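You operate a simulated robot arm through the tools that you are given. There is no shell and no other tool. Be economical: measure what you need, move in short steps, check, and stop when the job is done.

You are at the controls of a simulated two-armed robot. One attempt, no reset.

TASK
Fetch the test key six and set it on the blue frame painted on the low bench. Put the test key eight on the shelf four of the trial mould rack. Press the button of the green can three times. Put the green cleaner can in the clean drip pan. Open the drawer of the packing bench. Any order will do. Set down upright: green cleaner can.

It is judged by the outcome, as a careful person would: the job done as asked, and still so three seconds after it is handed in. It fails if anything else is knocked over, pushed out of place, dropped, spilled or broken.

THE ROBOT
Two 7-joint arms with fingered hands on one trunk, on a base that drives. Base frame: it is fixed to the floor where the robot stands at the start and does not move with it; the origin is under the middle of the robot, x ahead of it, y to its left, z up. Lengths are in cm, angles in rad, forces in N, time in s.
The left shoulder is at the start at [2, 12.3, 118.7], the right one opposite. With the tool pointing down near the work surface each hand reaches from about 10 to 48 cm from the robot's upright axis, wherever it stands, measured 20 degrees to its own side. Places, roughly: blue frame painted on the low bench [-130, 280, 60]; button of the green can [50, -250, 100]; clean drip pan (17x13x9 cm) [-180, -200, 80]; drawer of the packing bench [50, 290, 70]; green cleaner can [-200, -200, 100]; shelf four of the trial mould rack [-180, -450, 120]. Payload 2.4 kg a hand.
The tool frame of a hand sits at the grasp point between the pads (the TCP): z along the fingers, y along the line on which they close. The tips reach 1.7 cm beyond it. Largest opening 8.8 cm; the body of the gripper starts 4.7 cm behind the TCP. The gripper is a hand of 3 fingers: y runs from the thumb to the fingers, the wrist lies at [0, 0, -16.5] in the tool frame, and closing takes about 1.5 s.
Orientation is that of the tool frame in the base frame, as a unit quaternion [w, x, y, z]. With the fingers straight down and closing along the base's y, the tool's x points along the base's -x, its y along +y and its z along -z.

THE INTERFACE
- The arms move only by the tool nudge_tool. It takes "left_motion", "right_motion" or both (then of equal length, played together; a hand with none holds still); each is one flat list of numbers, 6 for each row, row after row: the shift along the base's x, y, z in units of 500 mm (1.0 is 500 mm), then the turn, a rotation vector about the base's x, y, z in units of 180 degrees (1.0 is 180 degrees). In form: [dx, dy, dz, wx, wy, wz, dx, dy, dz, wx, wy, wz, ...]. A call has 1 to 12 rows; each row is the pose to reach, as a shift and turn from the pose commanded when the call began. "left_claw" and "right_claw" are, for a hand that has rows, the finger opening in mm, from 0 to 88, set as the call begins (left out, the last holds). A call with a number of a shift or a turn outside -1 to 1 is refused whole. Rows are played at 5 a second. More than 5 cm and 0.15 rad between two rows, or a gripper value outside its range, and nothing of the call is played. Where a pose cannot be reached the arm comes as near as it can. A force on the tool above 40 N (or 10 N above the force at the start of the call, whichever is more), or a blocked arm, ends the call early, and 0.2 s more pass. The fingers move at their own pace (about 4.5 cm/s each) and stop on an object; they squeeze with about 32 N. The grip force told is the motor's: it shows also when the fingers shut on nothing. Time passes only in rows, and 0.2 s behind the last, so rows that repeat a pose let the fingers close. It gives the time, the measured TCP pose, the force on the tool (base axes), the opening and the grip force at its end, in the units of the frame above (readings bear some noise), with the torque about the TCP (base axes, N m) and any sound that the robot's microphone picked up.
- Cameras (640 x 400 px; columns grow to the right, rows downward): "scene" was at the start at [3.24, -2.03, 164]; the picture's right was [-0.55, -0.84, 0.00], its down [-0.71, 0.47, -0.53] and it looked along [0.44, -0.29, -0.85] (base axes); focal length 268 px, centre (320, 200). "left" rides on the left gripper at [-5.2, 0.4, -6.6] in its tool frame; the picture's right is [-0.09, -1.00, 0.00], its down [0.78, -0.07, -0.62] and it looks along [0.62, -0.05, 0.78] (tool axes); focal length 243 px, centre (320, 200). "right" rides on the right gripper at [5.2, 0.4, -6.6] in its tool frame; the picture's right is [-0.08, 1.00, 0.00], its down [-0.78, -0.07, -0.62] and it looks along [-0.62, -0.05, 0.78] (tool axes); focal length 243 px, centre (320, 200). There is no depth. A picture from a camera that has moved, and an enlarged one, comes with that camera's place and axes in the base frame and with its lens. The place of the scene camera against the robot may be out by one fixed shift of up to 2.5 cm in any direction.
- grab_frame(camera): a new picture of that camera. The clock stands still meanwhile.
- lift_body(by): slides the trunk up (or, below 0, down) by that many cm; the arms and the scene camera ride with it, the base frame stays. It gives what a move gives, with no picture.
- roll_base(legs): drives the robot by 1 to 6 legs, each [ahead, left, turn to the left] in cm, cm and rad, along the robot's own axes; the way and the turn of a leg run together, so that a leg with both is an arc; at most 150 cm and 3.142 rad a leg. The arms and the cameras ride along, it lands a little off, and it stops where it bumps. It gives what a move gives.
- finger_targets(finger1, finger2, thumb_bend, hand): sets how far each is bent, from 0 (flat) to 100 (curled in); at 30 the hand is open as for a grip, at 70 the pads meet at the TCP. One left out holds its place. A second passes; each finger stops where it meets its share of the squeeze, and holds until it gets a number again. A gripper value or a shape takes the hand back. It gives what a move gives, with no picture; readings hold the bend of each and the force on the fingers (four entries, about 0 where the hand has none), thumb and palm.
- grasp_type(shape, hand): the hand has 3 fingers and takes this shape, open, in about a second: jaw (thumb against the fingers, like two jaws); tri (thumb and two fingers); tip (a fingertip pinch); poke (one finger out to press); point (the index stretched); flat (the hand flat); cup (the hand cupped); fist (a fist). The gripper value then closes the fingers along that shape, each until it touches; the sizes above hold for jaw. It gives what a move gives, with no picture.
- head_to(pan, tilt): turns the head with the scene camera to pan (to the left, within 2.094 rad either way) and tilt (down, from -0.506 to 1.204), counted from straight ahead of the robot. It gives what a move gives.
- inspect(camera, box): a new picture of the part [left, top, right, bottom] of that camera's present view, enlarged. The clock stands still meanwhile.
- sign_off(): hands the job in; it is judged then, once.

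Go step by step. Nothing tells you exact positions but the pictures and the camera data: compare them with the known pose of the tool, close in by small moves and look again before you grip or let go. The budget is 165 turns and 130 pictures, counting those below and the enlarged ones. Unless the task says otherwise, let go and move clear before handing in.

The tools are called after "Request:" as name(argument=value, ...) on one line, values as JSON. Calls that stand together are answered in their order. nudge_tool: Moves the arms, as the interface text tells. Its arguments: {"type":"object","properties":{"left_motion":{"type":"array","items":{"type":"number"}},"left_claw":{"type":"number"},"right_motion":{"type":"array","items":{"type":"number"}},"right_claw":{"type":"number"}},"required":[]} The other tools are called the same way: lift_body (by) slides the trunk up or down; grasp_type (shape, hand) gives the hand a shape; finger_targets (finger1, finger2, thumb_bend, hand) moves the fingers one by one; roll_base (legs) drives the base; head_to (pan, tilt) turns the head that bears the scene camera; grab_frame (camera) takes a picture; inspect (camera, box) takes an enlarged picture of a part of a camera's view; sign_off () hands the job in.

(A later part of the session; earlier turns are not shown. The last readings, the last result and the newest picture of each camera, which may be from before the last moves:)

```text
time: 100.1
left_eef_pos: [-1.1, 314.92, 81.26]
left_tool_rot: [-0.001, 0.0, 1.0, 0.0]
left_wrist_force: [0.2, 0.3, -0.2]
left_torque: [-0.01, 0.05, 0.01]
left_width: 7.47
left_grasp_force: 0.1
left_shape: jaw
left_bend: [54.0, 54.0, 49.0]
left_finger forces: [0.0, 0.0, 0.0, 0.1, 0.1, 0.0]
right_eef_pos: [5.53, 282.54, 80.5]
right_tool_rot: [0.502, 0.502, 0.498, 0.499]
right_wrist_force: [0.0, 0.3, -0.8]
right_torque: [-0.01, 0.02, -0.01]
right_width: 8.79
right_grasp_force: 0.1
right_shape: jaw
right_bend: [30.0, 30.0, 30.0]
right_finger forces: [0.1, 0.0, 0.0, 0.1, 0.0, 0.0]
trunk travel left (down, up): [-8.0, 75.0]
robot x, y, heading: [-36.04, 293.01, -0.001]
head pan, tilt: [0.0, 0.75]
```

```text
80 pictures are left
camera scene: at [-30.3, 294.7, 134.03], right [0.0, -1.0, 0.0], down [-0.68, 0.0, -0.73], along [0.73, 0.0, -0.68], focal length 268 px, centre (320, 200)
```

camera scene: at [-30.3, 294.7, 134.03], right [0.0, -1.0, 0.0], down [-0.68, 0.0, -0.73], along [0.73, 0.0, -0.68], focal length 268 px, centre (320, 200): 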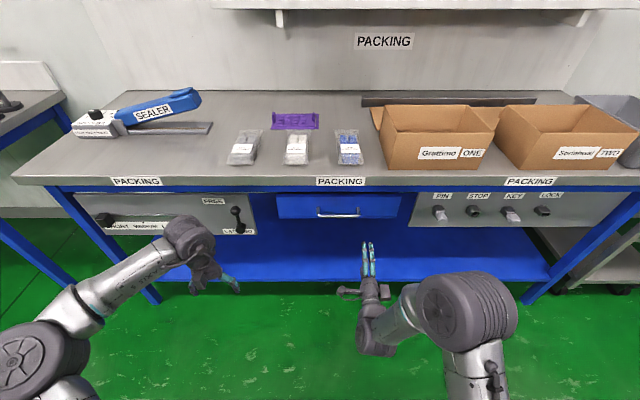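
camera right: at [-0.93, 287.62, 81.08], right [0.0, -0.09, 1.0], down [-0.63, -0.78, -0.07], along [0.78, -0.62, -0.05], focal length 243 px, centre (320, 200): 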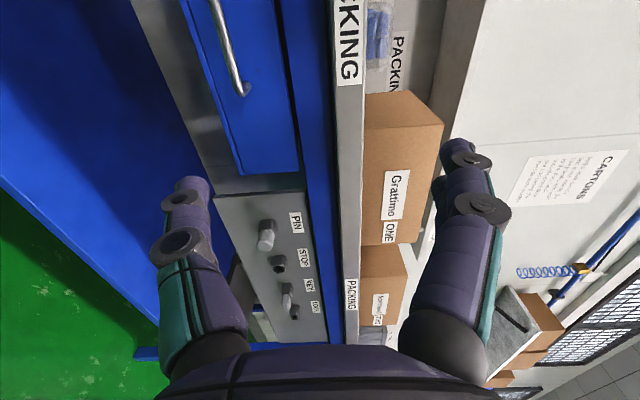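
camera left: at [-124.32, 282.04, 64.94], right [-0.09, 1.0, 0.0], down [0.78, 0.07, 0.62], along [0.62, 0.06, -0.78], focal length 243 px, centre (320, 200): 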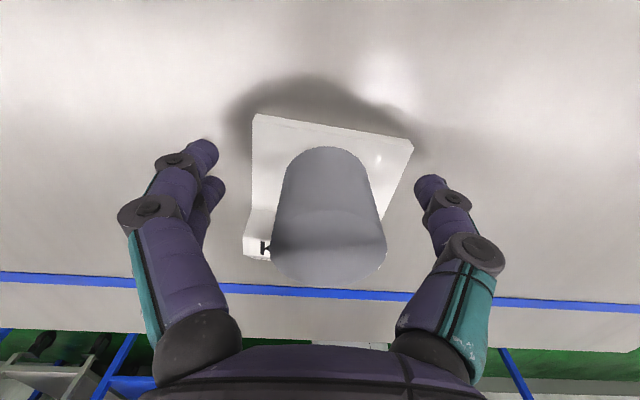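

There are a lever with labels and knobs (PIN, STOP, KEY, LOCK) beside the drawer; I'll read them in case they matter.

Request:
inspect(camera="scene", box=[80, 170, 280, 250])

Request:
inspect(camera="scene", box=[270, 170, 590, 250])

```text
3.20 times, centred on (180, 210) of scene
camera zoom: at [-30.3, 294.7, 134.03], right [0.0, -1.0, 0.0], down [-0.68, 0.0, -0.73], along [0.73, 0.0, -0.68], focal length 856 px, centre (768, 168)
```

zoom: 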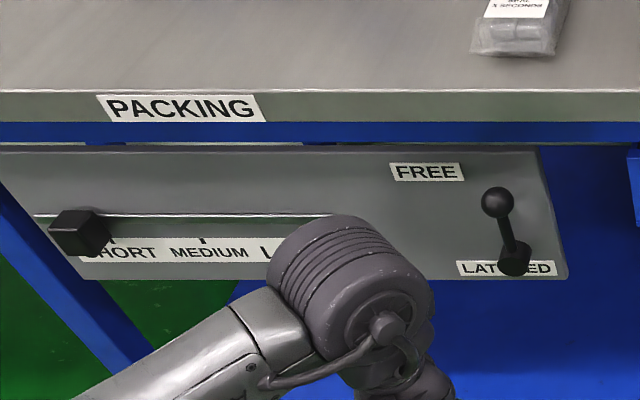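

```text
2.00 times, centred on (430, 210) of scene
camera zoom: at [-30.3, 294.7, 134.03], right [0.0, -1.0, 0.0], down [-0.68, 0.0, -0.73], along [0.73, 0.0, -0.68], focal length 535 px, centre (100, 180)
```

zoom: 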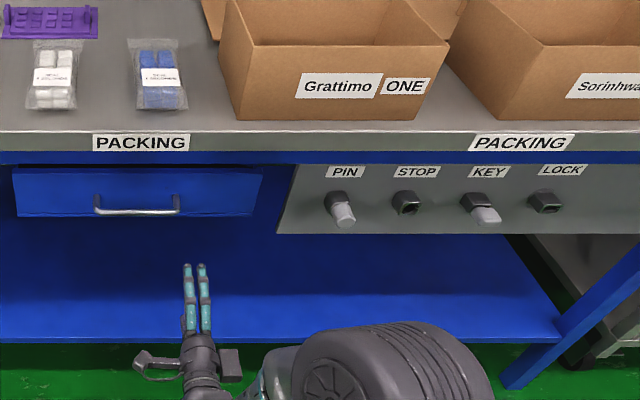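

The lever reads LATCHED/FREE; I'll first try the drawer itself. The handle is about y 281–295, z 72. Approach with the right hand.

Request:
nudge_tool(right_motion=[0, 0.056, -0.08, 0, 0, 0, 0, 0.112, -0.168, 0, 0, 0, 0.08, 0.112, -0.168, 0, 0, 0, 0.16, 0.112, -0.168, 0, 0, 0, 0.24, 0.112, -0.168, 0, 0, 0])

Request:
grab_frame(camera="right")

Request:
inspect(camera="scene", box=[200, 150, 440, 300])

```text
refused: row 2 steps farther than a row can; nothing moved
```

```text
77 pictures are left
camera right: at [-0.93, 287.62, 81.08], right [0.0, -0.09, 1.0], down [-0.63, -0.78, -0.07], along [0.78, -0.62, -0.05], focal length 243 px, centre (320, 200)
```

right: 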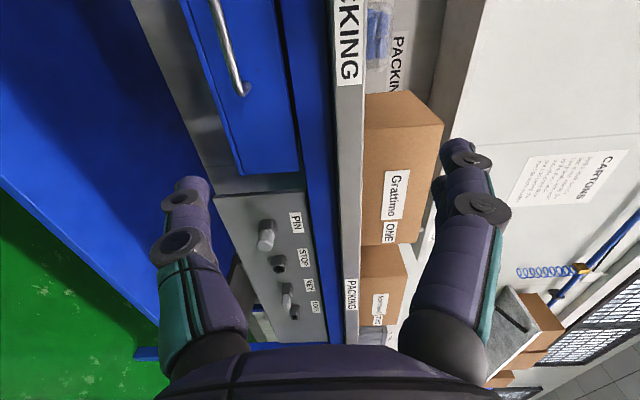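

```text
2.67 times, centred on (320, 225) of scene
camera zoom: at [-30.3, 294.7, 134.03], right [0.0, -1.0, 0.0], down [-0.68, 0.0, -0.73], along [0.73, 0.0, -0.68], focal length 714 px, centre (320, 133)
```

zoom: 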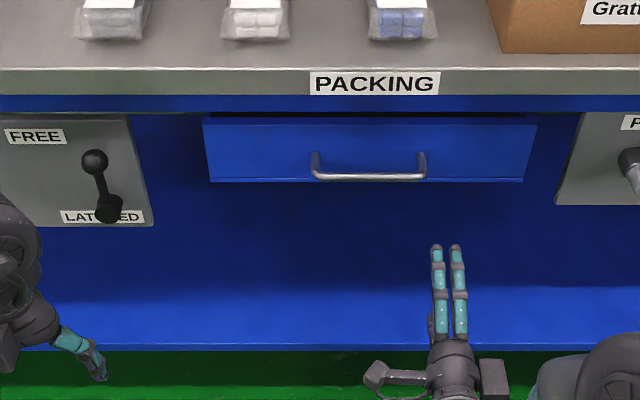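

Same motion with smaller rows.

Request:
nudge_tool(right_motion=[0, 0.05, -0.075, 0, 0, 0, 0, 0.112, -0.142, 0, 0, 0, 0.05, 0.112, -0.168, 0, 0, 0, 0.12, 0.112, -0.168, 0, 0, 0, 0.2, 0.112, -0.168, 0, 0, 0, 0.26, 0.112, -0.168, 0, 0, 0])

Request:
grab_frame(camera="right")

Request:
inspect(camera="scene", box=[200, 150, 440, 300])

```text
time: 101.5
left_eef_pos: [-1.16, 314.81, 81.27]
left_tool_rot: [0.0, 0.0, 1.0, 0.0]
left_wrist_force: [-0.5, 0.7, 0.2]
left_torque: [0.02, 0.02, -0.02]
left_width: 7.48
left_grasp_force: 0.0
left_shape: jaw
left_bend: [54.0, 54.0, 49.0]
left_finger forces: [0.1, 0.1, 0.0, 0.0, 0.1, 0.0]
right_eef_pos: [18.7, 288.06, 72.11]
right_tool_rot: [0.502, 0.502, 0.498, 0.498]
right_wrist_force: [-0.5, -0.2, -0.1]
right_torque: [-0.02, 0.02, 0.0]
right_width: 8.79
right_grasp_force: 0.1
right_shape: jaw
right_bend: [30.0, 30.0, 30.0]
right_finger forces: [0.1, 0.0, 0.0, 0.0, 0.0, 0.0]
trunk travel left (down, up): [-8.0, 75.0]
robot x, y, heading: [-36.03, 293.16, -0.004]
head pan, tilt: [0.0, 0.75]
```

```text
75 pictures are left
camera right: at [12.12, 293.18, 72.5], right [0.0, -0.09, 1.0], down [-0.63, -0.78, -0.07], along [0.78, -0.62, -0.05], focal length 243 px, centre (320, 200)
```

right: 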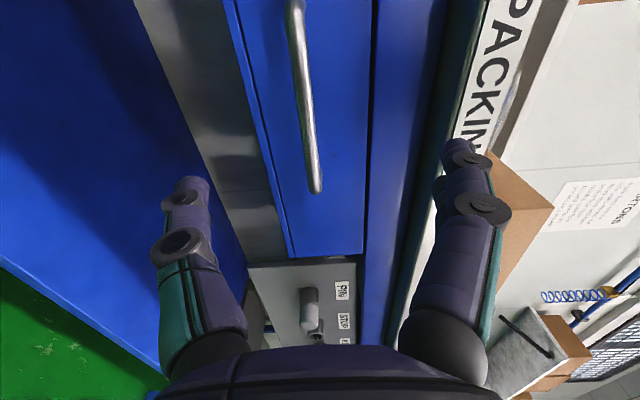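

```text
2.67 times, centred on (320, 225) of scene
camera zoom: at [-30.29, 294.7, 134.02], right [0.0, -1.0, 0.0], down [-0.68, 0.0, -0.73], along [0.73, 0.0, -0.68], focal length 714 px, centre (320, 133)
```

zoom: 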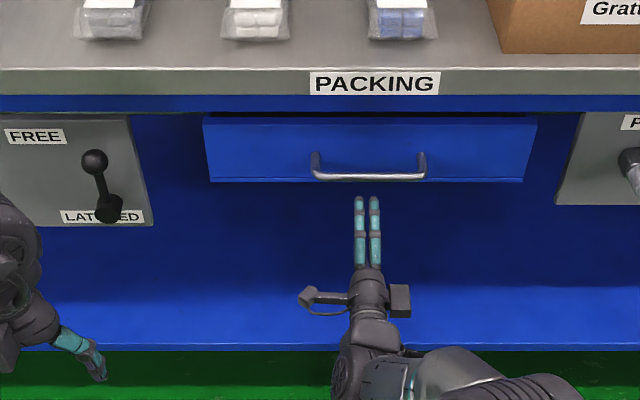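

Bar is at x≈29.5–30, z≈71.2. Advance onto it.

Request:
nudge_tool(right_motion=[0.04, 0, -0.016, 0, 0, 0, 0.1, 0, -0.016, 0, 0, 0, 0.16, 0, -0.016, 0, 0, 0, 0.2, 0, -0.016, 0, 0, 0])

Request:
grab_frame(camera="right")

```text
time: 102.5
left_eef_pos: [-1.13, 314.79, 81.24]
left_tool_rot: [0.001, 0.0, 1.0, 0.0]
left_wrist_force: [0.1, -0.1, 0.0]
left_torque: [-0.04, -0.02, -0.02]
left_width: 7.48
left_grasp_force: 0.0
left_shape: jaw
left_bend: [54.0, 54.0, 49.0]
left_finger forces: [0.0, 0.0, 0.0, 0.0, 0.0, 0.0]
right_eef_pos: [24.04, 287.78, 71.62]
right_tool_rot: [0.5, 0.502, 0.499, 0.499]
right_wrist_force: [0.6, -0.2, 0.0]
right_torque: [-0.01, -0.01, -0.01]
right_width: 8.8
right_grasp_force: 0.1
right_shape: jaw
right_bend: [30.0, 30.0, 30.0]
right_finger forces: [0.1, 0.0, 0.1, 0.0, 0.0, 0.1]
right hand out of reach, approached as far as the arm can: row 3, 4
trunk travel left (down, up): [-8.0, 75.0]
robot x, y, heading: [-36.02, 293.12, 0.002]
head pan, tilt: [0.0, 0.75]
```

```text
73 pictures are left
camera right: at [17.56, 292.84, 72.08], right [0.0, -0.09, 1.0], down [-0.63, -0.78, -0.07], along [0.78, -0.62, -0.05], focal length 243 px, centre (320, 200)
```

right: 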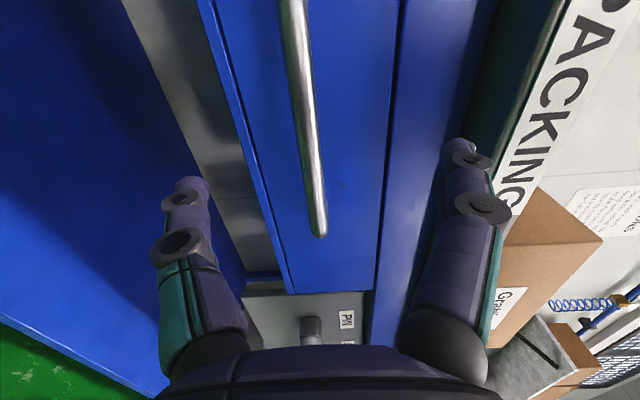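

Arm's end of reach; close in with the base by 5 cm.

Request:
roll_base(legs=[[5.3, 0, 0]])

Request:
grab_frame(camera="right")

```text
time: 103.4
left_eef_pos: [4.11, 314.86, 81.21]
left_tool_rot: [0.001, 0.0, 1.0, 0.0]
left_wrist_force: [0.4, 0.5, -0.3]
left_torque: [0.02, 0.03, 0.01]
left_width: 7.47
left_grasp_force: 0.0
left_shape: jaw
left_bend: [54.0, 54.0, 49.0]
left_finger forces: [0.1, 0.0, 0.0, 0.0, 0.1, 0.0]
right_eef_pos: [29.31, 287.81, 71.58]
right_tool_rot: [0.501, 0.502, 0.498, 0.499]
right_wrist_force: [-0.5, 0.6, -0.4]
right_torque: [0.01, -0.01, -0.02]
right_width: 8.79
right_grasp_force: 0.1
right_shape: jaw
right_bend: [30.0, 30.0, 30.0]
right_finger forces: [0.1, 0.0, 0.0, 0.0, 0.0, 0.1]
trunk travel left (down, up): [-8.0, 75.0]
robot x, y, heading: [-30.67, 292.92, -0.0]
head pan, tilt: [0.0, 0.75]
```

```text
72 pictures are left
camera right: at [22.91, 292.79, 72.1], right [0.0, -0.09, 1.0], down [-0.63, -0.78, -0.07], along [0.78, -0.62, -0.05], focal length 243 px, centre (320, 200)
```

right: 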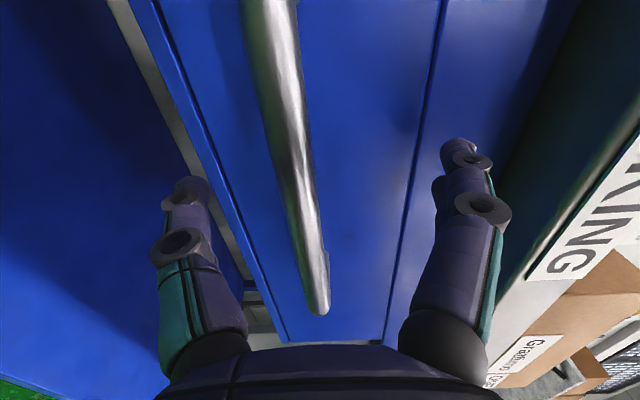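

The bar lies at the TCP. Close and pull back with the base, checking.

Request:
nudge_tool(right_motion=[0, 0, 0, 0, 0, 0, 0, 0, 0, 0, 0, 0, 0, 0, 0, 0, 0, 0, 0, 0, 0, 0, 0, 0, 0, 0, 0, 0, 0, 0, 0, 0, 0, 0, 0, 0, 0, 0, 0, 0, 0, 0, 0, 0, 0, 0, 0, 0], right_claw=0)

Request:
grab_frame(camera="right")

```text
time: 105.2
left_eef_pos: [4.19, 314.75, 81.19]
left_tool_rot: [0.0, 0.0, 1.0, 0.0]
left_wrist_force: [-0.3, -0.1, -0.5]
left_torque: [0.0, 0.01, 0.0]
left_width: 7.46
left_grasp_force: 0.0
left_shape: jaw
left_bend: [54.0, 54.0, 49.0]
left_finger forces: [0.0, 0.0, 0.0, 0.1, 0.0, 0.0]
right_eef_pos: [29.51, 287.66, 71.43]
right_tool_rot: [0.501, 0.503, 0.498, 0.499]
right_wrist_force: [1.7, -0.1, -8.8]
right_torque: [-0.01, -0.03, -0.02]
right_width: 0.0
right_grasp_force: 31.4
right_shape: jaw
right_bend: [66.0, 66.0, 82.0]
right_finger forces: [6.5, 6.4, 0.1, 0.0, 18.0, 0.0]
trunk travel left (down, up): [-8.0, 75.0]
robot x, y, heading: [-30.96, 293.2, -0.001]
head pan, tilt: [0.0, 0.75]
```

```text
71 pictures are left
camera right: at [22.95, 292.79, 71.97], right [0.0, -0.09, 1.0], down [-0.63, -0.78, -0.07], along [0.78, -0.62, -0.06], focal length 243 px, centre (320, 200)
```

right: 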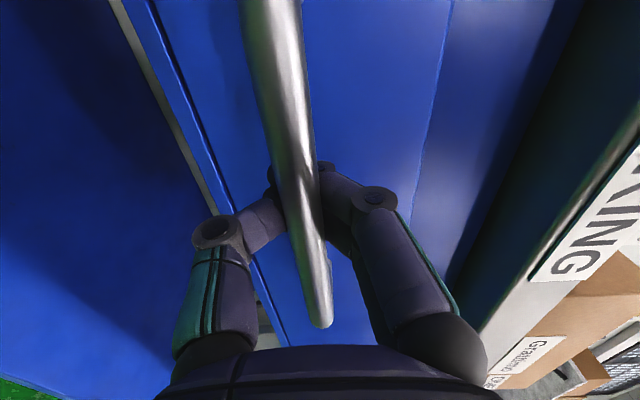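

Fingers wrap the bar. Pull gently with the arm.

Request:
nudge_tool(right_motion=[-0.01, 0, 0, 0, 0, 0, -0.025, 0, 0, 0, 0, 0, -0.04, 0, 0, 0, 0, 0, -0.06, 0, 0, 0, 0, 0, -0.08, 0, 0, 0, 0, 0])

Request:
inspect(camera="scene", box=[200, 120, 440, 270])

```text
time: 106.4
left_eef_pos: [4.19, 314.81, 81.23]
left_tool_rot: [0.001, 0.0, 1.0, 0.0]
left_wrist_force: [0.1, 0.2, 0.0]
left_torque: [0.02, -0.01, 0.0]
left_width: 7.48
left_grasp_force: 0.1
left_shape: jaw
left_bend: [54.0, 54.0, 49.0]
left_finger forces: [0.1, 0.0, 0.0, 0.0, 0.0, 0.0]
right_eef_pos: [25.4, 287.72, 71.64]
right_tool_rot: [0.502, 0.501, 0.498, 0.499]
right_wrist_force: [0.6, 0.1, 0.3]
right_torque: [0.0, -0.02, -0.04]
right_width: 0.03
right_grasp_force: 31.8
right_shape: jaw
right_bend: [68.0, 68.0, 87.0]
right_finger forces: [0.0, 0.0, 0.0, 0.1, 0.1, 0.0]
trunk travel left (down, up): [-8.0, 75.0]
robot x, y, heading: [-30.73, 293.25, -0.001]
head pan, tilt: [0.0, 0.75]
```

```text
2.67 times, centred on (320, 195) of scene
camera zoom: at [-24.95, 294.69, 134.03], right [0.0, -1.0, 0.0], down [-0.68, 0.0, -0.73], along [0.73, 0.0, -0.68], focal length 714 px, centre (320, 213)
```

zoom: 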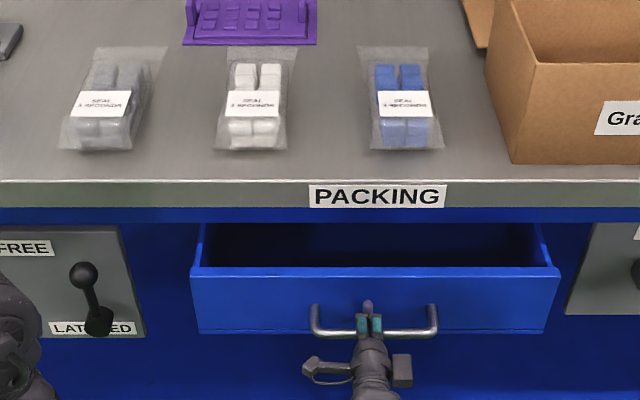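

The drawer slides (no latch). The grip seems to have slipped; check the hand view.

Request:
grab_frame(camera="right")

```text
69 pictures are left
camera right: at [18.93, 292.79, 72.14], right [0.0, -0.09, 1.0], down [-0.63, -0.78, -0.07], along [0.78, -0.62, -0.05], focal length 243 px, centre (320, 200)
```

right: 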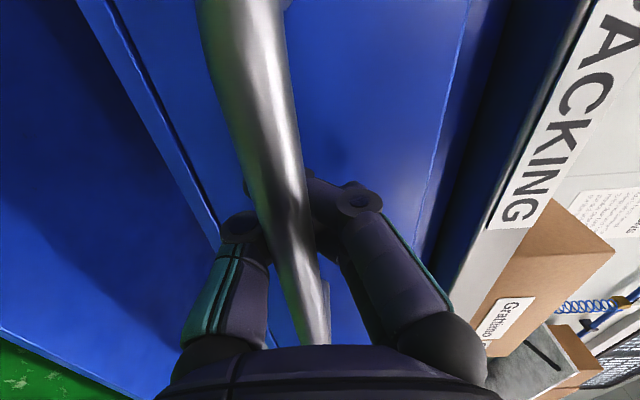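

The bar is hooked inside the closed fingers. Keep pulling with the base.

Request:
roll_base(legs=[[-9, 0, 0]])

Request:
nudge_tool(right_motion=[-0.02, 0, 0, 0, 0, 0, -0.05, 0, 0, 0, 0, 0, -0.08, 0, 0, 0, 0, 0, -0.11, 0, 0, 0, 0, 0, -0.13, 0, 0, 0, 0, 0])

Request:
grab_frame(camera="scene")

```text
time: 107.5
left_eef_pos: [-4.86, 314.92, 81.1]
left_tool_rot: [0.001, 0.0, 1.0, 0.0]
left_wrist_force: [-0.8, -0.1, -0.1]
left_torque: [0.0, 0.01, 0.0]
left_width: 7.48
left_grasp_force: 0.0
left_shape: jaw
left_bend: [54.0, 54.0, 49.0]
left_finger forces: [0.1, 0.0, 0.1, 0.1, 0.0, 0.1]
right_eef_pos: [16.34, 287.7, 71.57]
right_tool_rot: [0.503, 0.501, 0.496, 0.5]
right_wrist_force: [1.0, 0.6, 0.3]
right_torque: [0.01, 0.0, -0.02]
right_width: 0.02
right_grasp_force: 31.8
right_shape: jaw
right_bend: [68.0, 68.0, 87.0]
right_finger forces: [0.1, 0.1, 0.0, 0.0, 0.0, 0.0]
trunk travel left (down, up): [-8.0, 75.0]
robot x, y, heading: [-39.65, 293.24, -0.005]
head pan, tilt: [0.0, 0.75]
```

```text
time: 108.7
left_eef_pos: [-4.78, 314.83, 81.3]
left_tool_rot: [0.001, -0.001, 1.0, -0.001]
left_wrist_force: [0.2, -0.5, -0.4]
left_torque: [0.01, -0.01, 0.02]
left_width: 7.48
left_grasp_force: 0.0
left_shape: jaw
left_bend: [54.0, 54.0, 49.0]
left_finger forces: [0.1, 0.1, 0.0, 0.0, 0.1, 0.1]
right_eef_pos: [9.82, 287.71, 71.65]
right_tool_rot: [0.502, 0.501, 0.498, 0.499]
right_wrist_force: [0.7, 1.0, -1.4]
right_torque: [-0.01, -0.04, -0.03]
right_width: 0.0
right_grasp_force: 32.5
right_shape: jaw
right_bend: [68.0, 68.0, 87.0]
right_finger forces: [0.1, 0.0, 0.0, 0.0, 0.1, 0.0]
trunk travel left (down, up): [-8.0, 75.0]
robot x, y, heading: [-39.68, 292.85, -0.003]
head pan, tilt: [0.0, 0.75]
```

```text
68 pictures are left
camera scene: at [-33.97, 294.71, 134.02], right [0.0, -1.0, 0.0], down [-0.68, 0.0, -0.73], along [0.73, 0.0, -0.68], focal length 268 px, centre (320, 200)
```

scene: 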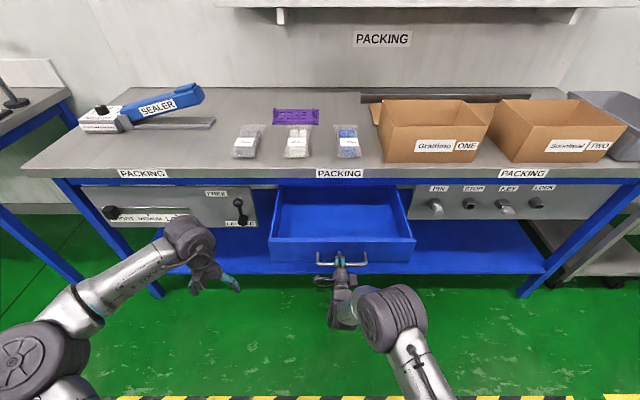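

The drawer is out ~19 cm. Pull further until it resists.

Request:
nudge_tool(right_motion=[-0.03, 0, 0, 0, 0, 0, -0.06, 0, 0, 0, 0, 0, -0.09, 0, 0, 0, 0, 0, -0.12, 0, 0, 0, 0, 0, -0.15, 0, 0, 0, 0, 0])

Request:
grab_frame(camera="scene")

```text
time: 109.8
left_eef_pos: [-4.71, 314.84, 81.05]
left_tool_rot: [0.0, 0.0, 1.0, -0.001]
left_wrist_force: [0.5, 0.6, 0.0]
left_torque: [0.0, 0.01, -0.01]
left_width: 7.49
left_grasp_force: 0.0
left_shape: jaw
left_bend: [54.0, 54.0, 49.0]
left_finger forces: [0.1, 0.0, 0.0, 0.0, 0.1, 0.1]
right_eef_pos: [3.66, 287.66, 71.68]
right_tool_rot: [0.503, 0.502, 0.496, 0.499]
right_wrist_force: [30.5, 3.6, -9.9]
right_torque: [0.0, -0.41, -0.05]
right_width: 0.0
right_grasp_force: 32.0
right_shape: jaw
right_bend: [68.0, 68.0, 83.0]
right_finger forces: [0.0, 0.0, 0.1, 0.0, 41.5, 0.0]
trunk travel left (down, up): [-8.0, 75.0]
robot x, y, heading: [-39.82, 293.03, -0.002]
head pan, tilt: [0.0, 0.75]
stopped in row 5 (right hand): the force on the tool passed its limit (the readings are from after the stop); the commanded pose is now the measured one
```

```text
67 pictures are left
camera scene: at [-33.53, 294.73, 133.99], right [0.0, -1.0, 0.0], down [-0.68, 0.0, -0.73], along [0.73, 0.0, -0.68], focal length 268 px, centre (320, 200)
```

scene: 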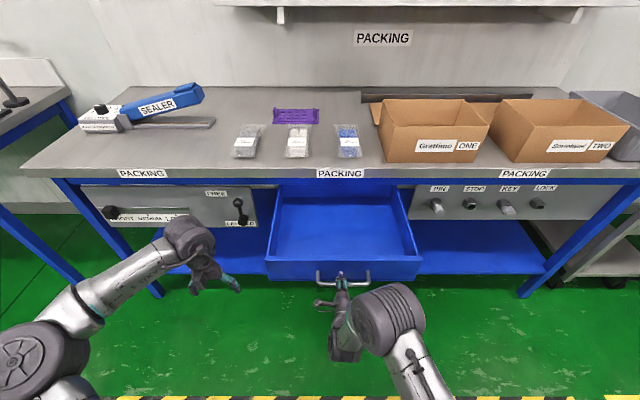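

Fully open at its stop. Release and back away.

Request:
nudge_tool(right_motion=[0, 0, 0, 0, 0, 0, 0, 0, 0, 0, 0, 0, 0, 0, 0, 0, 0, 0, 0, 0, 0, 0, 0, 0, 0, 0, 0, 0, 0, 0, 0, 0, 0, 0, 0, 0, 0, 0, 0, 0, 0, 0, 0, 0, 0, 0, 0, 0], right_claw=88)

Request:
grab_frame(camera="right")

```text
time: 111.6
left_eef_pos: [-4.84, 314.95, 81.14]
left_tool_rot: [0.0, 0.0, 1.0, -0.001]
left_wrist_force: [0.8, 0.6, -0.3]
left_torque: [-0.03, 0.03, 0.0]
left_width: 7.49
left_grasp_force: 0.0
left_shape: jaw
left_bend: [54.0, 54.0, 49.0]
left_finger forces: [0.0, 0.0, 0.1, 0.0, 0.0, 0.1]
right_eef_pos: [3.46, 287.64, 71.79]
right_tool_rot: [0.504, 0.5, 0.496, 0.5]
right_wrist_force: [-0.6, 0.6, 0.1]
right_torque: [-0.04, 0.0, 0.0]
right_width: 8.8
right_grasp_force: 0.0
right_shape: jaw
right_bend: [30.0, 30.0, 30.0]
right_finger forces: [0.0, 0.1, 0.1, 0.1, 0.0, 0.0]
trunk travel left (down, up): [-8.0, 75.0]
robot x, y, heading: [-39.61, 293.32, -0.004]
head pan, tilt: [0.0, 0.75]
```

```text
66 pictures are left
camera right: at [-3.04, 292.77, 72.18], right [-0.01, -0.09, 1.0], down [-0.63, -0.77, -0.07], along [0.78, -0.63, -0.05], focal length 243 px, centre (320, 200)
```

right: 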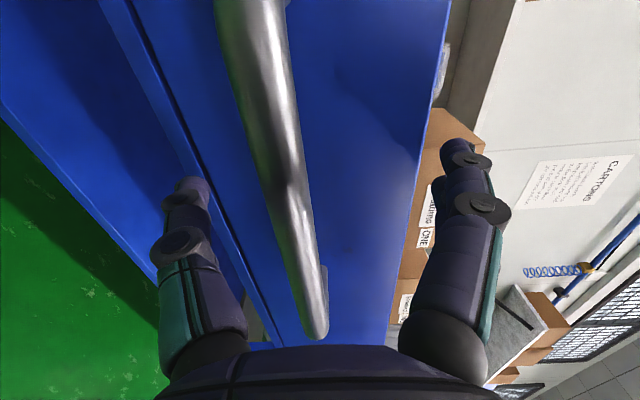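

Back away, restore height and the right hand's downward pose.

Request:
roll_base(legs=[[-18, 0, 0]])

Request:
lift_body(by=32)

Request:
nudge_tool(right_motion=[0, 0, 0, -0.0257, 0.0257, 0.0257, 0, 0, 0, -0.0514, 0.0514, 0.0514, 0, 0, 0, -0.0771, 0.0771, 0.0771, 0, 0, 0, -0.1028, 0.1028, 0.1028, 0, 0, 0, -0.1285, 0.1285, 0.1285, 0, 0, 0, -0.1542, 0.1542, 0.1542, 0, 0, 0, -0.1799, 0.1799, 0.1799, 0, 0, 0, -0.2056, 0.2056, 0.2056, 0, 0, 0, -0.2313, 0.2313, 0.2313, 0, 0, 0, -0.257, 0.257, 0.257, 0, 0, 0, -0.2827, 0.2827, 0.2827, 0, 0, 0, -0.3084, 0.3084, 0.3084])

Request:
nudge_tool(right_motion=[0, 0, 0, -0.0254, 0.0254, 0.0254, 0, 0, 0.03, -0.0508, 0.0508, 0.0508, 0, 0, 0.1, -0.0765, 0.0765, 0.0765, 0, -0.04, 0.18, -0.0765, 0.0765, 0.0765, 0, -0.08, 0.24, -0.0765, 0.0765, 0.0765], left_motion=[0, 0, 0, 0, 0, 0, 0, 0, 0, 0, 0, 0, 0, 0, 0, 0, 0, 0, 0, 0, 0, 0, 0, 0, 0, 0, 0, 0, 0, 0], left_claw=88)

Request:
roll_base(legs=[[0, -110, 0], [0, -110, 0], [0, -100, 0]])

Request:
head_to(pan=0, tilt=0.7)

Request:
grab_frame(camera="scene")

```text
time: 113.1
left_eef_pos: [-22.57, 314.73, 81.2]
left_tool_rot: [0.001, 0.002, 1.0, 0.0]
left_wrist_force: [0.1, 0.1, 0.4]
left_torque: [-0.06, -0.02, -0.03]
left_width: 7.48
left_grasp_force: 0.0
left_shape: jaw
left_bend: [54.0, 54.0, 49.0]
left_finger forces: [0.0, 0.0, 0.0, 0.0, 0.1, 0.1]
right_eef_pos: [-14.36, 287.69, 71.63]
right_tool_rot: [0.504, 0.501, 0.496, 0.499]
right_wrist_force: [-0.8, -0.2, 0.0]
right_torque: [0.03, 0.05, 0.0]
right_width: 8.79
right_grasp_force: 0.0
right_shape: jaw
right_bend: [30.0, 30.0, 30.0]
right_finger forces: [0.1, 0.0, 0.0, 0.0, 0.0, 0.0]
trunk travel left (down, up): [-8.0, 75.0]
robot x, y, heading: [-57.36, 293.29, -0.002]
head pan, tilt: [0.0, 0.75]
```

```text
time: 116.3
left_eef_pos: [-22.48, 314.79, 113.17]
left_tool_rot: [0.001, 0.001, 1.0, 0.0]
left_wrist_force: [-0.3, -0.5, -1.1]
left_torque: [0.04, 0.02, -0.02]
left_width: 7.51
left_grasp_force: 0.0
left_shape: jaw
left_bend: [54.0, 54.0, 49.0]
left_finger forces: [0.0, 0.1, 0.0, 0.0, 0.0, 0.0]
right_eef_pos: [-14.21, 287.63, 103.8]
right_tool_rot: [0.504, 0.501, 0.496, 0.5]
right_wrist_force: [1.0, -0.3, -0.3]
right_torque: [-0.01, -0.01, 0.01]
right_width: 8.8
right_grasp_force: 0.0
right_shape: jaw
right_bend: [30.0, 30.0, 30.0]
right_finger forces: [0.0, 0.1, 0.0, 0.1, 0.0, 0.0]
trunk travel left (down, up): [-40.0, 43.0]
robot x, y, heading: [-57.16, 293.41, -0.007]
head pan, tilt: [0.0, 0.75]
```

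```text
time: 118.9
left_eef_pos: [-22.49, 314.89, 113.21]
left_tool_rot: [0.0, 0.001, 1.0, -0.002]
left_wrist_force: [0.4, -0.1, 0.7]
left_torque: [-0.03, 0.02, -0.01]
left_width: 7.49
left_grasp_force: 0.1
left_shape: jaw
left_bend: [54.0, 54.0, 49.0]
left_finger forces: [0.0, 0.0, 0.0, 0.0, 0.0, 0.0]
right_eef_pos: [-14.24, 287.65, 103.78]
right_tool_rot: [0.125, 0.121, 0.977, 0.122]
right_wrist_force: [-0.3, 0.0, 0.1]
right_torque: [-0.02, 0.03, 0.02]
right_width: 8.8
right_grasp_force: 0.0
right_shape: jaw
right_bend: [30.0, 30.0, 30.0]
right_finger forces: [0.0, 0.0, 0.0, 0.0, 0.0, 0.0]
trunk travel left (down, up): [-40.0, 43.0]
robot x, y, heading: [-57.33, 292.96, 0.002]
head pan, tilt: [0.0, 0.75]
```

```text
time: 120.1
left_eef_pos: [-22.57, 314.81, 113.27]
left_tool_rot: [0.001, 0.0, 1.0, -0.001]
left_wrist_force: [-0.6, 0.3, 0.4]
left_torque: [0.0, -0.01, 0.0]
left_width: 8.82
left_grasp_force: 0.1
left_shape: jaw
left_bend: [30.0, 30.0, 30.0]
left_finger forces: [0.0, 0.0, 0.1, 0.0, 0.0, 0.0]
right_eef_pos: [-14.18, 283.74, 115.8]
right_tool_rot: [0.005, 0.001, 1.0, 0.003]
right_wrist_force: [0.2, -0.1, 0.3]
right_torque: [0.03, 0.0, 0.01]
right_width: 8.8
right_grasp_force: 0.0
right_shape: jaw
right_bend: [30.0, 30.0, 30.0]
right_finger forces: [0.1, 0.0, 0.0, 0.0, 0.1, 0.0]
trunk travel left (down, up): [-40.0, 43.0]
robot x, y, heading: [-57.17, 293.23, -0.007]
head pan, tilt: [0.0, 0.75]
```

```text
time: 135.8
left_eef_pos: [-26.27, -7.6, 113.12]
left_tool_rot: [0.0, 0.008, 1.0, 0.0]
left_wrist_force: [-0.1, -0.1, 0.0]
left_torque: [0.02, 0.01, 0.0]
left_width: 8.77
left_grasp_force: 0.0
left_shape: jaw
left_bend: [30.0, 30.0, 30.0]
left_finger forces: [0.0, 0.1, 0.1, 0.0, 0.0, 0.0]
right_eef_pos: [-18.45, -38.98, 115.77]
right_tool_rot: [0.005, 0.009, 1.0, 0.004]
right_wrist_force: [0.1, 0.1, 0.6]
right_torque: [0.02, 0.01, -0.01]
right_width: 8.82
right_grasp_force: 0.0
right_shape: jaw
right_bend: [30.0, 30.0, 30.0]
right_finger forces: [0.0, 0.1, 0.0, 0.0, 0.0, 0.0]
trunk travel left (down, up): [-40.0, 43.0]
robot x, y, heading: [-61.4, -28.87, -0.018]
head pan, tilt: [0.0, 0.75]
```

```text
time: 136.5
left_eef_pos: [-26.25, -7.52, 113.19]
left_tool_rot: [0.001, 0.009, 1.0, 0.0]
left_wrist_force: [0.2, -0.1, -1.1]
left_torque: [0.0, 0.0, 0.03]
left_width: 8.82
left_grasp_force: 0.0
left_shape: jaw
left_bend: [30.0, 30.0, 30.0]
left_finger forces: [0.0, 0.1, 0.0, 0.0, 0.0, 0.0]
right_eef_pos: [-18.47, -39.01, 115.78]
right_tool_rot: [0.006, 0.009, 1.0, 0.004]
right_wrist_force: [-0.4, -0.5, 0.2]
right_torque: [-0.03, 0.03, -0.02]
right_width: 8.8
right_grasp_force: 0.1
right_shape: jaw
right_bend: [30.0, 30.0, 30.0]
right_finger forces: [0.0, 0.1, 0.1, 0.0, 0.1, 0.0]
trunk travel left (down, up): [-40.0, 43.0]
robot x, y, heading: [-61.69, -28.9, -0.017]
head pan, tilt: [0.0, 0.7]
```

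```text
65 pictures are left
camera scene: at [-55.52, -27.22, 166.45], right [-0.02, -1.0, 0.0], down [-0.64, 0.01, -0.76], along [0.76, -0.01, -0.64], focal length 268 px, centre (320, 200)
```

scene: 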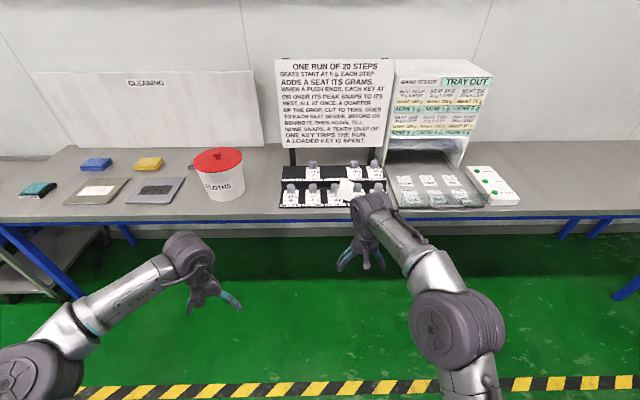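

Zoom on the tray to see where key eight ended up.

Request:
inspect(camera="scene", box=[260, 140, 420, 220])

```text
4.00 times, centred on (340, 180) of scene
camera zoom: at [-55.52, -27.22, 166.45], right [-0.02, -1.0, 0.0], down [-0.64, 0.01, -0.76], along [0.76, -0.01, -0.64], focal length 1070 px, centre (240, 280)
```

zoom: 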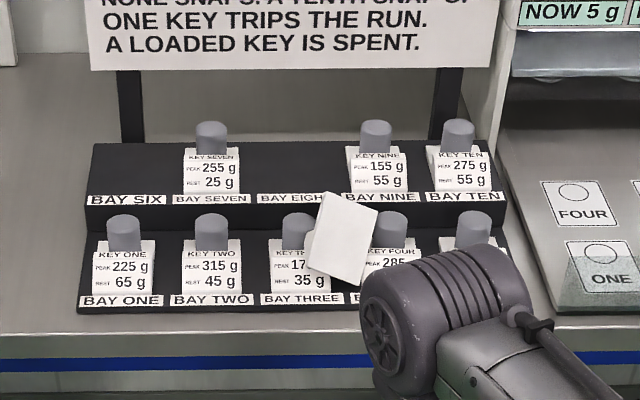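

Key eight has tipped onto the front row between keys three and four, base plate facing up toward me. I drive closer for a good look.

Request:
roll_base(legs=[[66, 0, 0.018]])

Request:
nudge_tool(right_motion=[-0.06, -0.06, 0.04, 0, 0, 0, -0.12, -0.12, 0.08, 0, 0, 0, -0.18, -0.18, 0.12, 0, 0, 0], left_motion=[-0.0, 0.0, 0.05, 0, 0, 0, 0.0, 0.0, 0.1, 0, 0, 0, 0, 0, 0.12, 0, 0, 0])

Request:
head_to(pan=-0.2, tilt=0.9)

Request:
inspect(camera="scene", box=[200, 150, 440, 300])

Request:
grab_frame(camera="right")

```text
time: 140.1
left_eef_pos: [39.47, -7.96, 113.24]
left_tool_rot: [0.0, 0.003, 1.0, -0.001]
left_wrist_force: [-0.2, -0.4, -0.3]
left_torque: [-0.01, -0.01, -0.01]
left_width: 8.79
left_grasp_force: 0.0
left_shape: jaw
left_bend: [30.0, 30.0, 30.0]
left_finger forces: [0.0, 0.0, 0.0, 0.0, 0.1, 0.1]
right_eef_pos: [47.53, -39.25, 115.8]
right_tool_rot: [0.005, 0.003, 1.0, 0.004]
right_wrist_force: [-0.4, -0.4, -0.2]
right_torque: [-0.02, -0.03, -0.02]
right_width: 8.82
right_grasp_force: 0.2
right_shape: jaw
right_bend: [30.0, 30.0, 30.0]
right_finger forces: [0.0, 0.0, 0.0, 0.0, 0.0, 0.0]
trunk travel left (down, up): [-40.0, 43.0]
robot x, y, heading: [4.2, -30.1, -0.009]
head pan, tilt: [0.0, 0.7]
```

```text
time: 140.9
left_eef_pos: [39.29, -8.2, 119.37]
left_tool_rot: [0.002, 0.003, 1.0, 0.001]
left_wrist_force: [0.8, 0.6, -0.7]
left_torque: [0.03, 0.0, -0.01]
left_width: 8.8
left_grasp_force: 0.1
left_shape: jaw
left_bend: [30.0, 30.0, 30.0]
left_finger forces: [0.0, 0.1, 0.0, 0.1, 0.0, 0.0]
right_eef_pos: [38.31, -48.62, 121.67]
right_tool_rot: [0.005, 0.004, 1.0, 0.005]
right_wrist_force: [-0.1, 0.0, -0.3]
right_torque: [0.04, -0.02, 0.01]
right_width: 8.81
right_grasp_force: 0.1
right_shape: jaw
right_bend: [30.0, 30.0, 30.0]
right_finger forces: [0.0, 0.1, 0.0, 0.0, 0.1, 0.0]
trunk travel left (down, up): [-40.0, 43.0]
robot x, y, heading: [4.09, -29.65, -0.009]
head pan, tilt: [0.0, 0.7]
```

```text
time: 141.7
left_eef_pos: [39.38, -8.2, 119.29]
left_tool_rot: [0.002, 0.002, 1.0, -0.002]
left_wrist_force: [-0.2, -0.6, 0.2]
left_torque: [-0.05, -0.03, -0.02]
left_width: 8.78
left_grasp_force: 0.0
left_shape: jaw
left_bend: [30.0, 30.0, 30.0]
left_finger forces: [0.0, 0.1, 0.0, 0.0, 0.0, 0.1]
right_eef_pos: [38.58, -48.5, 121.77]
right_tool_rot: [0.005, 0.003, 1.0, 0.003]
right_wrist_force: [0.0, 0.4, 0.9]
right_torque: [-0.03, 0.01, -0.02]
right_width: 8.8
right_grasp_force: 0.1
right_shape: jaw
right_bend: [30.0, 30.0, 30.0]
right_finger forces: [0.1, 0.0, 0.1, 0.0, 0.0, 0.1]
trunk travel left (down, up): [-40.0, 43.0]
robot x, y, heading: [4.23, -29.84, -0.01]
head pan, tilt: [-0.201, 0.901]
```

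```text
2.67 times, centred on (320, 225) of scene
camera zoom: at [9.3, -29.51, 164.84], right [-0.21, -0.98, 0.0], down [-0.77, 0.16, -0.62], along [0.61, -0.13, -0.78], focal length 714 px, centre (320, 133)
```

zoom: 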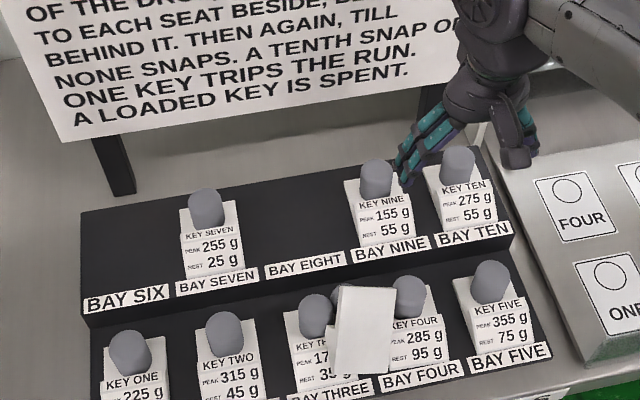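

```text
62 pictures are left
camera right: at [33.31, -48.26, 128.26], right [0.09, 1.0, 0.01], down [0.77, -0.08, 0.63], along [0.63, -0.05, -0.78], focal length 243 px, centre (320, 200)
```

right: 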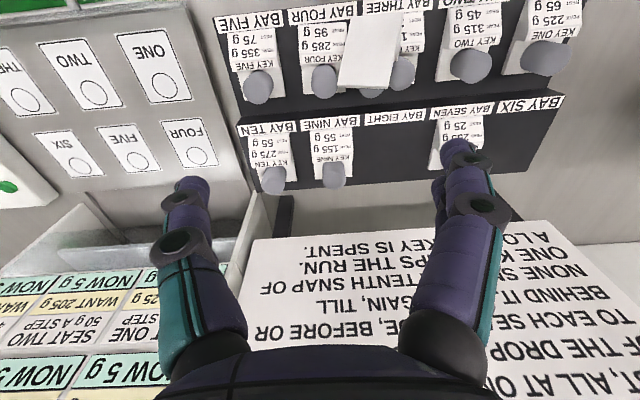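

Key eight lies upside down across keys three and four. I bring the right hand's camera closer to measure its plate.

Request:
nudge_tool(right_motion=[-0.05, 0.05, -0.05, 0, 0, 0, -0.1, 0.1, -0.1, 0, 0, 0, -0.13, 0.13, -0.16, 0, 0, 0, -0.15, 0.14, -0.24, 0, 0, 0])

Request:
grab_frame(camera="right")

Request:
inspect(camera="scene", box=[240, 220, 400, 320])

```text
time: 142.7
left_eef_pos: [39.45, -8.13, 119.11]
left_tool_rot: [0.001, 0.003, 1.0, -0.001]
left_wrist_force: [0.5, -0.1, 0.8]
left_torque: [0.01, -0.03, -0.04]
left_width: 8.8
left_grasp_force: 0.2
left_shape: jaw
left_bend: [30.0, 30.0, 30.0]
left_finger forces: [0.0, 0.0, 0.0, 0.0, 0.0, 0.1]
right_eef_pos: [31.03, -41.39, 109.94]
right_tool_rot: [0.005, 0.003, 1.0, 0.005]
right_wrist_force: [-0.6, 0.7, -0.2]
right_torque: [-0.01, 0.0, 0.03]
right_width: 8.81
right_grasp_force: 0.0
right_shape: jaw
right_bend: [30.0, 30.0, 30.0]
right_finger forces: [0.1, 0.0, 0.0, 0.0, 0.0, 0.0]
trunk travel left (down, up): [-40.0, 43.0]
robot x, y, heading: [4.68, -29.59, -0.007]
head pan, tilt: [-0.201, 0.901]
```

```text
61 pictures are left
camera right: at [25.88, -41.04, 116.52], right [0.09, 1.0, 0.01], down [0.77, -0.08, 0.63], along [0.63, -0.05, -0.78], focal length 243 px, centre (320, 200)
```

right: 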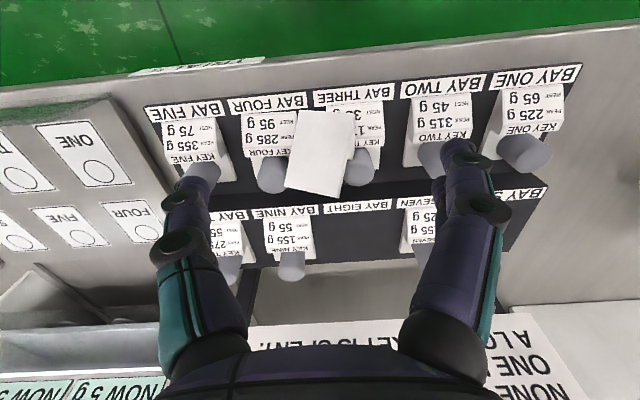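

```text
4.00 times, centred on (320, 270) of scene
camera zoom: at [9.35, -29.5, 164.83], right [-0.21, -0.98, 0.0], down [-0.77, 0.16, -0.62], along [0.61, -0.13, -0.78], focal length 1070 px, centre (320, -80)
```

zoom: 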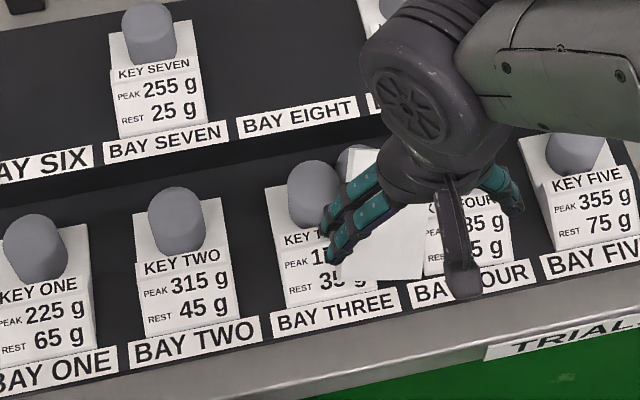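

Key eight's plate leans: lower edge ≈[35.7,-41,87], upper (label) edge ≈[42.3,-43.2,94.7], knob tucked between keys three and four. I'll pinch that upper edge through its thickness; first close in and turn the right hand so it lies along the slope.

Request:
roll_base(legs=[[11, 0, 0.008]])

Request:
nudge_tool(right_motion=[0.01, -0.003, 0.01, -0.01485, 0.01485, -0.03973, 0.02, -0.006, 0.02, -0.0297, 0.0297, -0.07946, 0.03, -0.009, 0.03, -0.04455, 0.04455, -0.11919, 0.04, -0.012, 0.04, -0.0594, 0.0594, -0.15892, 0.05, -0.015, 0.05, -0.07425, 0.07425, -0.19865, 0.06, -0.018, 0.06, -0.0891, 0.0891, -0.23838, 0.07, -0.021, 0.07, -0.10395, 0.10395, -0.27811, 0.08, -0.024, 0.08, -0.1188, 0.1188, -0.31784, 0.09, -0.027, 0.08, -0.13365, 0.13365, -0.35757, 0.1, -0.03, 0.08, -0.1485, 0.1485, -0.3973, 0.11, -0.033, 0.08, -0.16335, 0.16335, -0.43703, 0.12, -0.036, 0.08, -0.1782, 0.1782, -0.47676], right_claw=60)

Request:
grab_frame(camera="right")

```text
time: 143.9
left_eef_pos: [50.52, -7.74, 119.25]
left_tool_rot: [0.001, -0.001, 1.0, 0.0]
left_wrist_force: [0.1, -0.6, 0.0]
left_torque: [0.02, 0.01, 0.0]
left_width: 8.78
left_grasp_force: 0.1
left_shape: jaw
left_bend: [30.0, 30.0, 30.0]
left_finger forces: [0.0, 0.0, 0.0, 0.0, 0.1, 0.1]
right_eef_pos: [42.59, -41.17, 109.83]
right_tool_rot: [0.004, 0.0, 1.0, 0.004]
right_wrist_force: [0.4, -0.1, 0.4]
right_torque: [0.0, 0.03, 0.01]
right_width: 8.78
right_grasp_force: 0.1
right_shape: jaw
right_bend: [30.0, 30.0, 30.0]
right_finger forces: [0.0, 0.1, 0.0, 0.0, 0.0, 0.0]
trunk travel left (down, up): [-40.0, 43.0]
robot x, y, heading: [16.03, -29.68, 0.003]
head pan, tilt: [-0.201, 0.901]
```

```text
time: 146.5
left_eef_pos: [50.41, -7.81, 119.29]
left_tool_rot: [0.001, -0.002, 1.0, -0.001]
left_wrist_force: [-0.3, 0.4, 0.3]
left_torque: [-0.03, 0.03, -0.05]
left_width: 8.79
left_grasp_force: 0.1
left_shape: jaw
left_bend: [30.0, 30.0, 30.0]
left_finger forces: [0.1, 0.0, 0.1, 0.0, 0.0, 0.0]
right_eef_pos: [48.43, -43.01, 114.07]
right_tool_rot: [-0.242, 0.662, 0.664, -0.249]
right_wrist_force: [-1.0, -0.5, 0.4]
right_torque: [0.0, -0.03, -0.01]
right_width: 6.04
right_grasp_force: 0.1
right_shape: jaw
right_bend: [68.0, 68.0, 65.0]
right_finger forces: [0.0, 0.0, 0.0, 0.1, 0.1, 0.0]
trunk travel left (down, up): [-40.0, 43.0]
robot x, y, heading: [15.27, -29.81, 0.001]
head pan, tilt: [-0.201, 0.901]
```

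```text
59 pictures are left
camera right: at [53.13, -37.86, 118.74], right [0.76, -0.09, -0.65], down [0.36, -0.77, 0.52], along [-0.55, -0.63, -0.55], focal length 243 px, centre (320, 200)
```

right: 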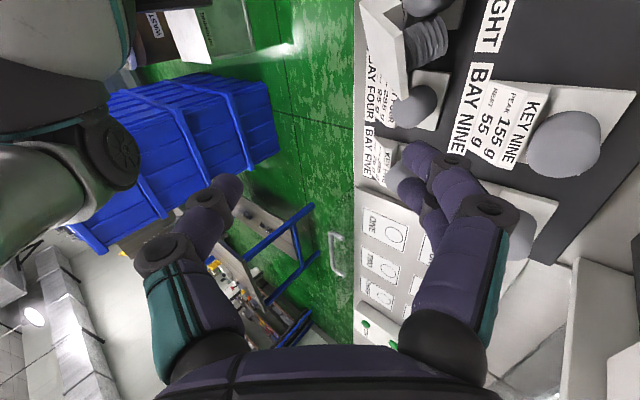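

Pose achieved; the key's plate and knob (pointing away-down) are visible at the top. Lower to ~8 cm short of the edge and look.

Request:
nudge_tool(right_motion=[0, 0, -0.08, 0, 0, 0, 0, 0, -0.16, 0, 0, 0, 0, 0, -0.25, 0, 0, 0])

Request:
grab_frame(camera="right")

```text
time: 147.3
left_eef_pos: [50.57, -7.77, 119.23]
left_tool_rot: [0.001, -0.001, 1.0, 0.001]
left_wrist_force: [0.6, 0.2, 0.4]
left_torque: [0.01, -0.01, 0.02]
left_width: 8.8
left_grasp_force: 0.0
left_shape: jaw
left_bend: [30.0, 30.0, 30.0]
left_finger forces: [0.0, 0.0, 0.1, 0.1, 0.0, 0.0]
right_eef_pos: [48.52, -43.17, 101.58]
right_tool_rot: [-0.241, 0.662, 0.665, -0.249]
right_wrist_force: [0.6, -0.1, 0.7]
right_torque: [0.01, -0.01, 0.01]
right_width: 6.03
right_grasp_force: 0.0
right_shape: jaw
right_bend: [68.0, 68.0, 65.0]
right_finger forces: [0.0, 0.1, 0.0, 0.0, 0.0, 0.0]
trunk travel left (down, up): [-40.0, 43.0]
robot x, y, heading: [15.31, -29.59, 0.006]
head pan, tilt: [-0.201, 0.901]
```

```text
58 pictures are left
camera right: at [53.1, -38.05, 106.21], right [0.76, -0.08, -0.65], down [0.36, -0.77, 0.52], along [-0.54, -0.63, -0.56], focal length 243 px, centre (320, 200)
```

right: 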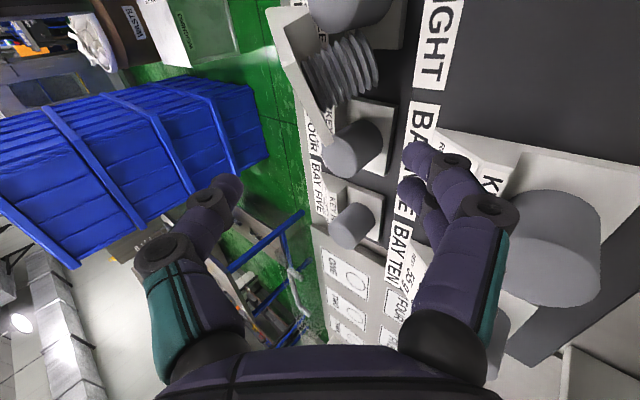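

Zoom to see the key's edges relative to the fingers.

Request:
inspect(camera="right", box=[230, 0, 470, 150])

```text
2.67 times, centred on (350, 75) of right
camera zoom: at [53.1, -38.05, 106.21], right [0.76, -0.08, -0.65], down [0.36, -0.77, 0.52], along [-0.54, -0.63, -0.56], focal length 647 px, centre (240, 533)
```

zoom: 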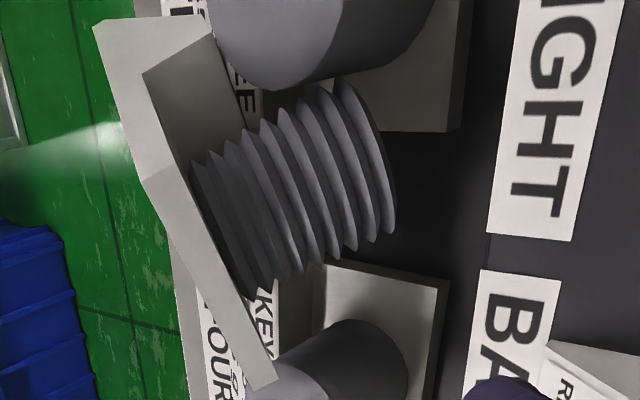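

The thin rear plate edge faces up: corners ≈(42,-40.5,96.3) and (42,-46.6,93.3), plate ~0.9 cm thick with the knob just behind. I align the hand to the plate (27° correction) and approach to 4 cm.

Request:
nudge_tool(right_motion=[0, 0, 0, 0.0354, 0.01355, 0.0042, 0, 0, 0, 0.07075, 0.0271, 0.00845, 0, 0, 0, 0.106, 0.0406, 0.0127, -0.02, -0.01, -0.03, 0.1415, 0.0542, 0.0169, -0.054, -0.026, -0.092, 0.1415, 0.0542, 0.0169], right_claw=50)

Request:
grab_frame(camera="right")

```text
time: 148.5
left_eef_pos: [50.4, -7.75, 119.38]
left_tool_rot: [0.0, -0.001, 1.0, 0.0]
left_wrist_force: [-0.7, -0.3, -0.1]
left_torque: [0.0, -0.01, 0.02]
left_width: 8.83
left_grasp_force: 0.1
left_shape: jaw
left_bend: [30.0, 30.0, 30.0]
left_finger forces: [0.0, 0.0, 0.0, 0.0, 0.0, 0.1]
right_eef_pos: [45.7, -44.37, 96.85]
right_tool_rot: [-0.43, 0.551, 0.698, -0.157]
right_wrist_force: [-0.4, 0.8, 0.4]
right_torque: [-0.02, 0.04, 0.03]
right_width: 5.04
right_grasp_force: 0.0
right_shape: jaw
right_bend: [72.0, 72.0, 70.0]
right_finger forces: [0.1, 0.1, 0.0, 0.0, 0.0, 0.1]
trunk travel left (down, up): [-40.0, 43.0]
robot x, y, heading: [15.69, -29.6, 0.005]
head pan, tilt: [-0.201, 0.901]
```

```text
56 pictures are left
camera right: at [51.03, -41.3, 102.59], right [0.63, 0.27, -0.73], down [0.46, -0.89, 0.07], along [-0.62, -0.38, -0.68], focal length 243 px, centre (320, 200)
```

right: 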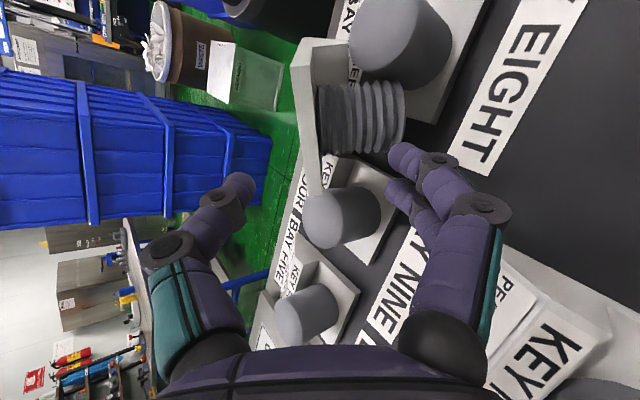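

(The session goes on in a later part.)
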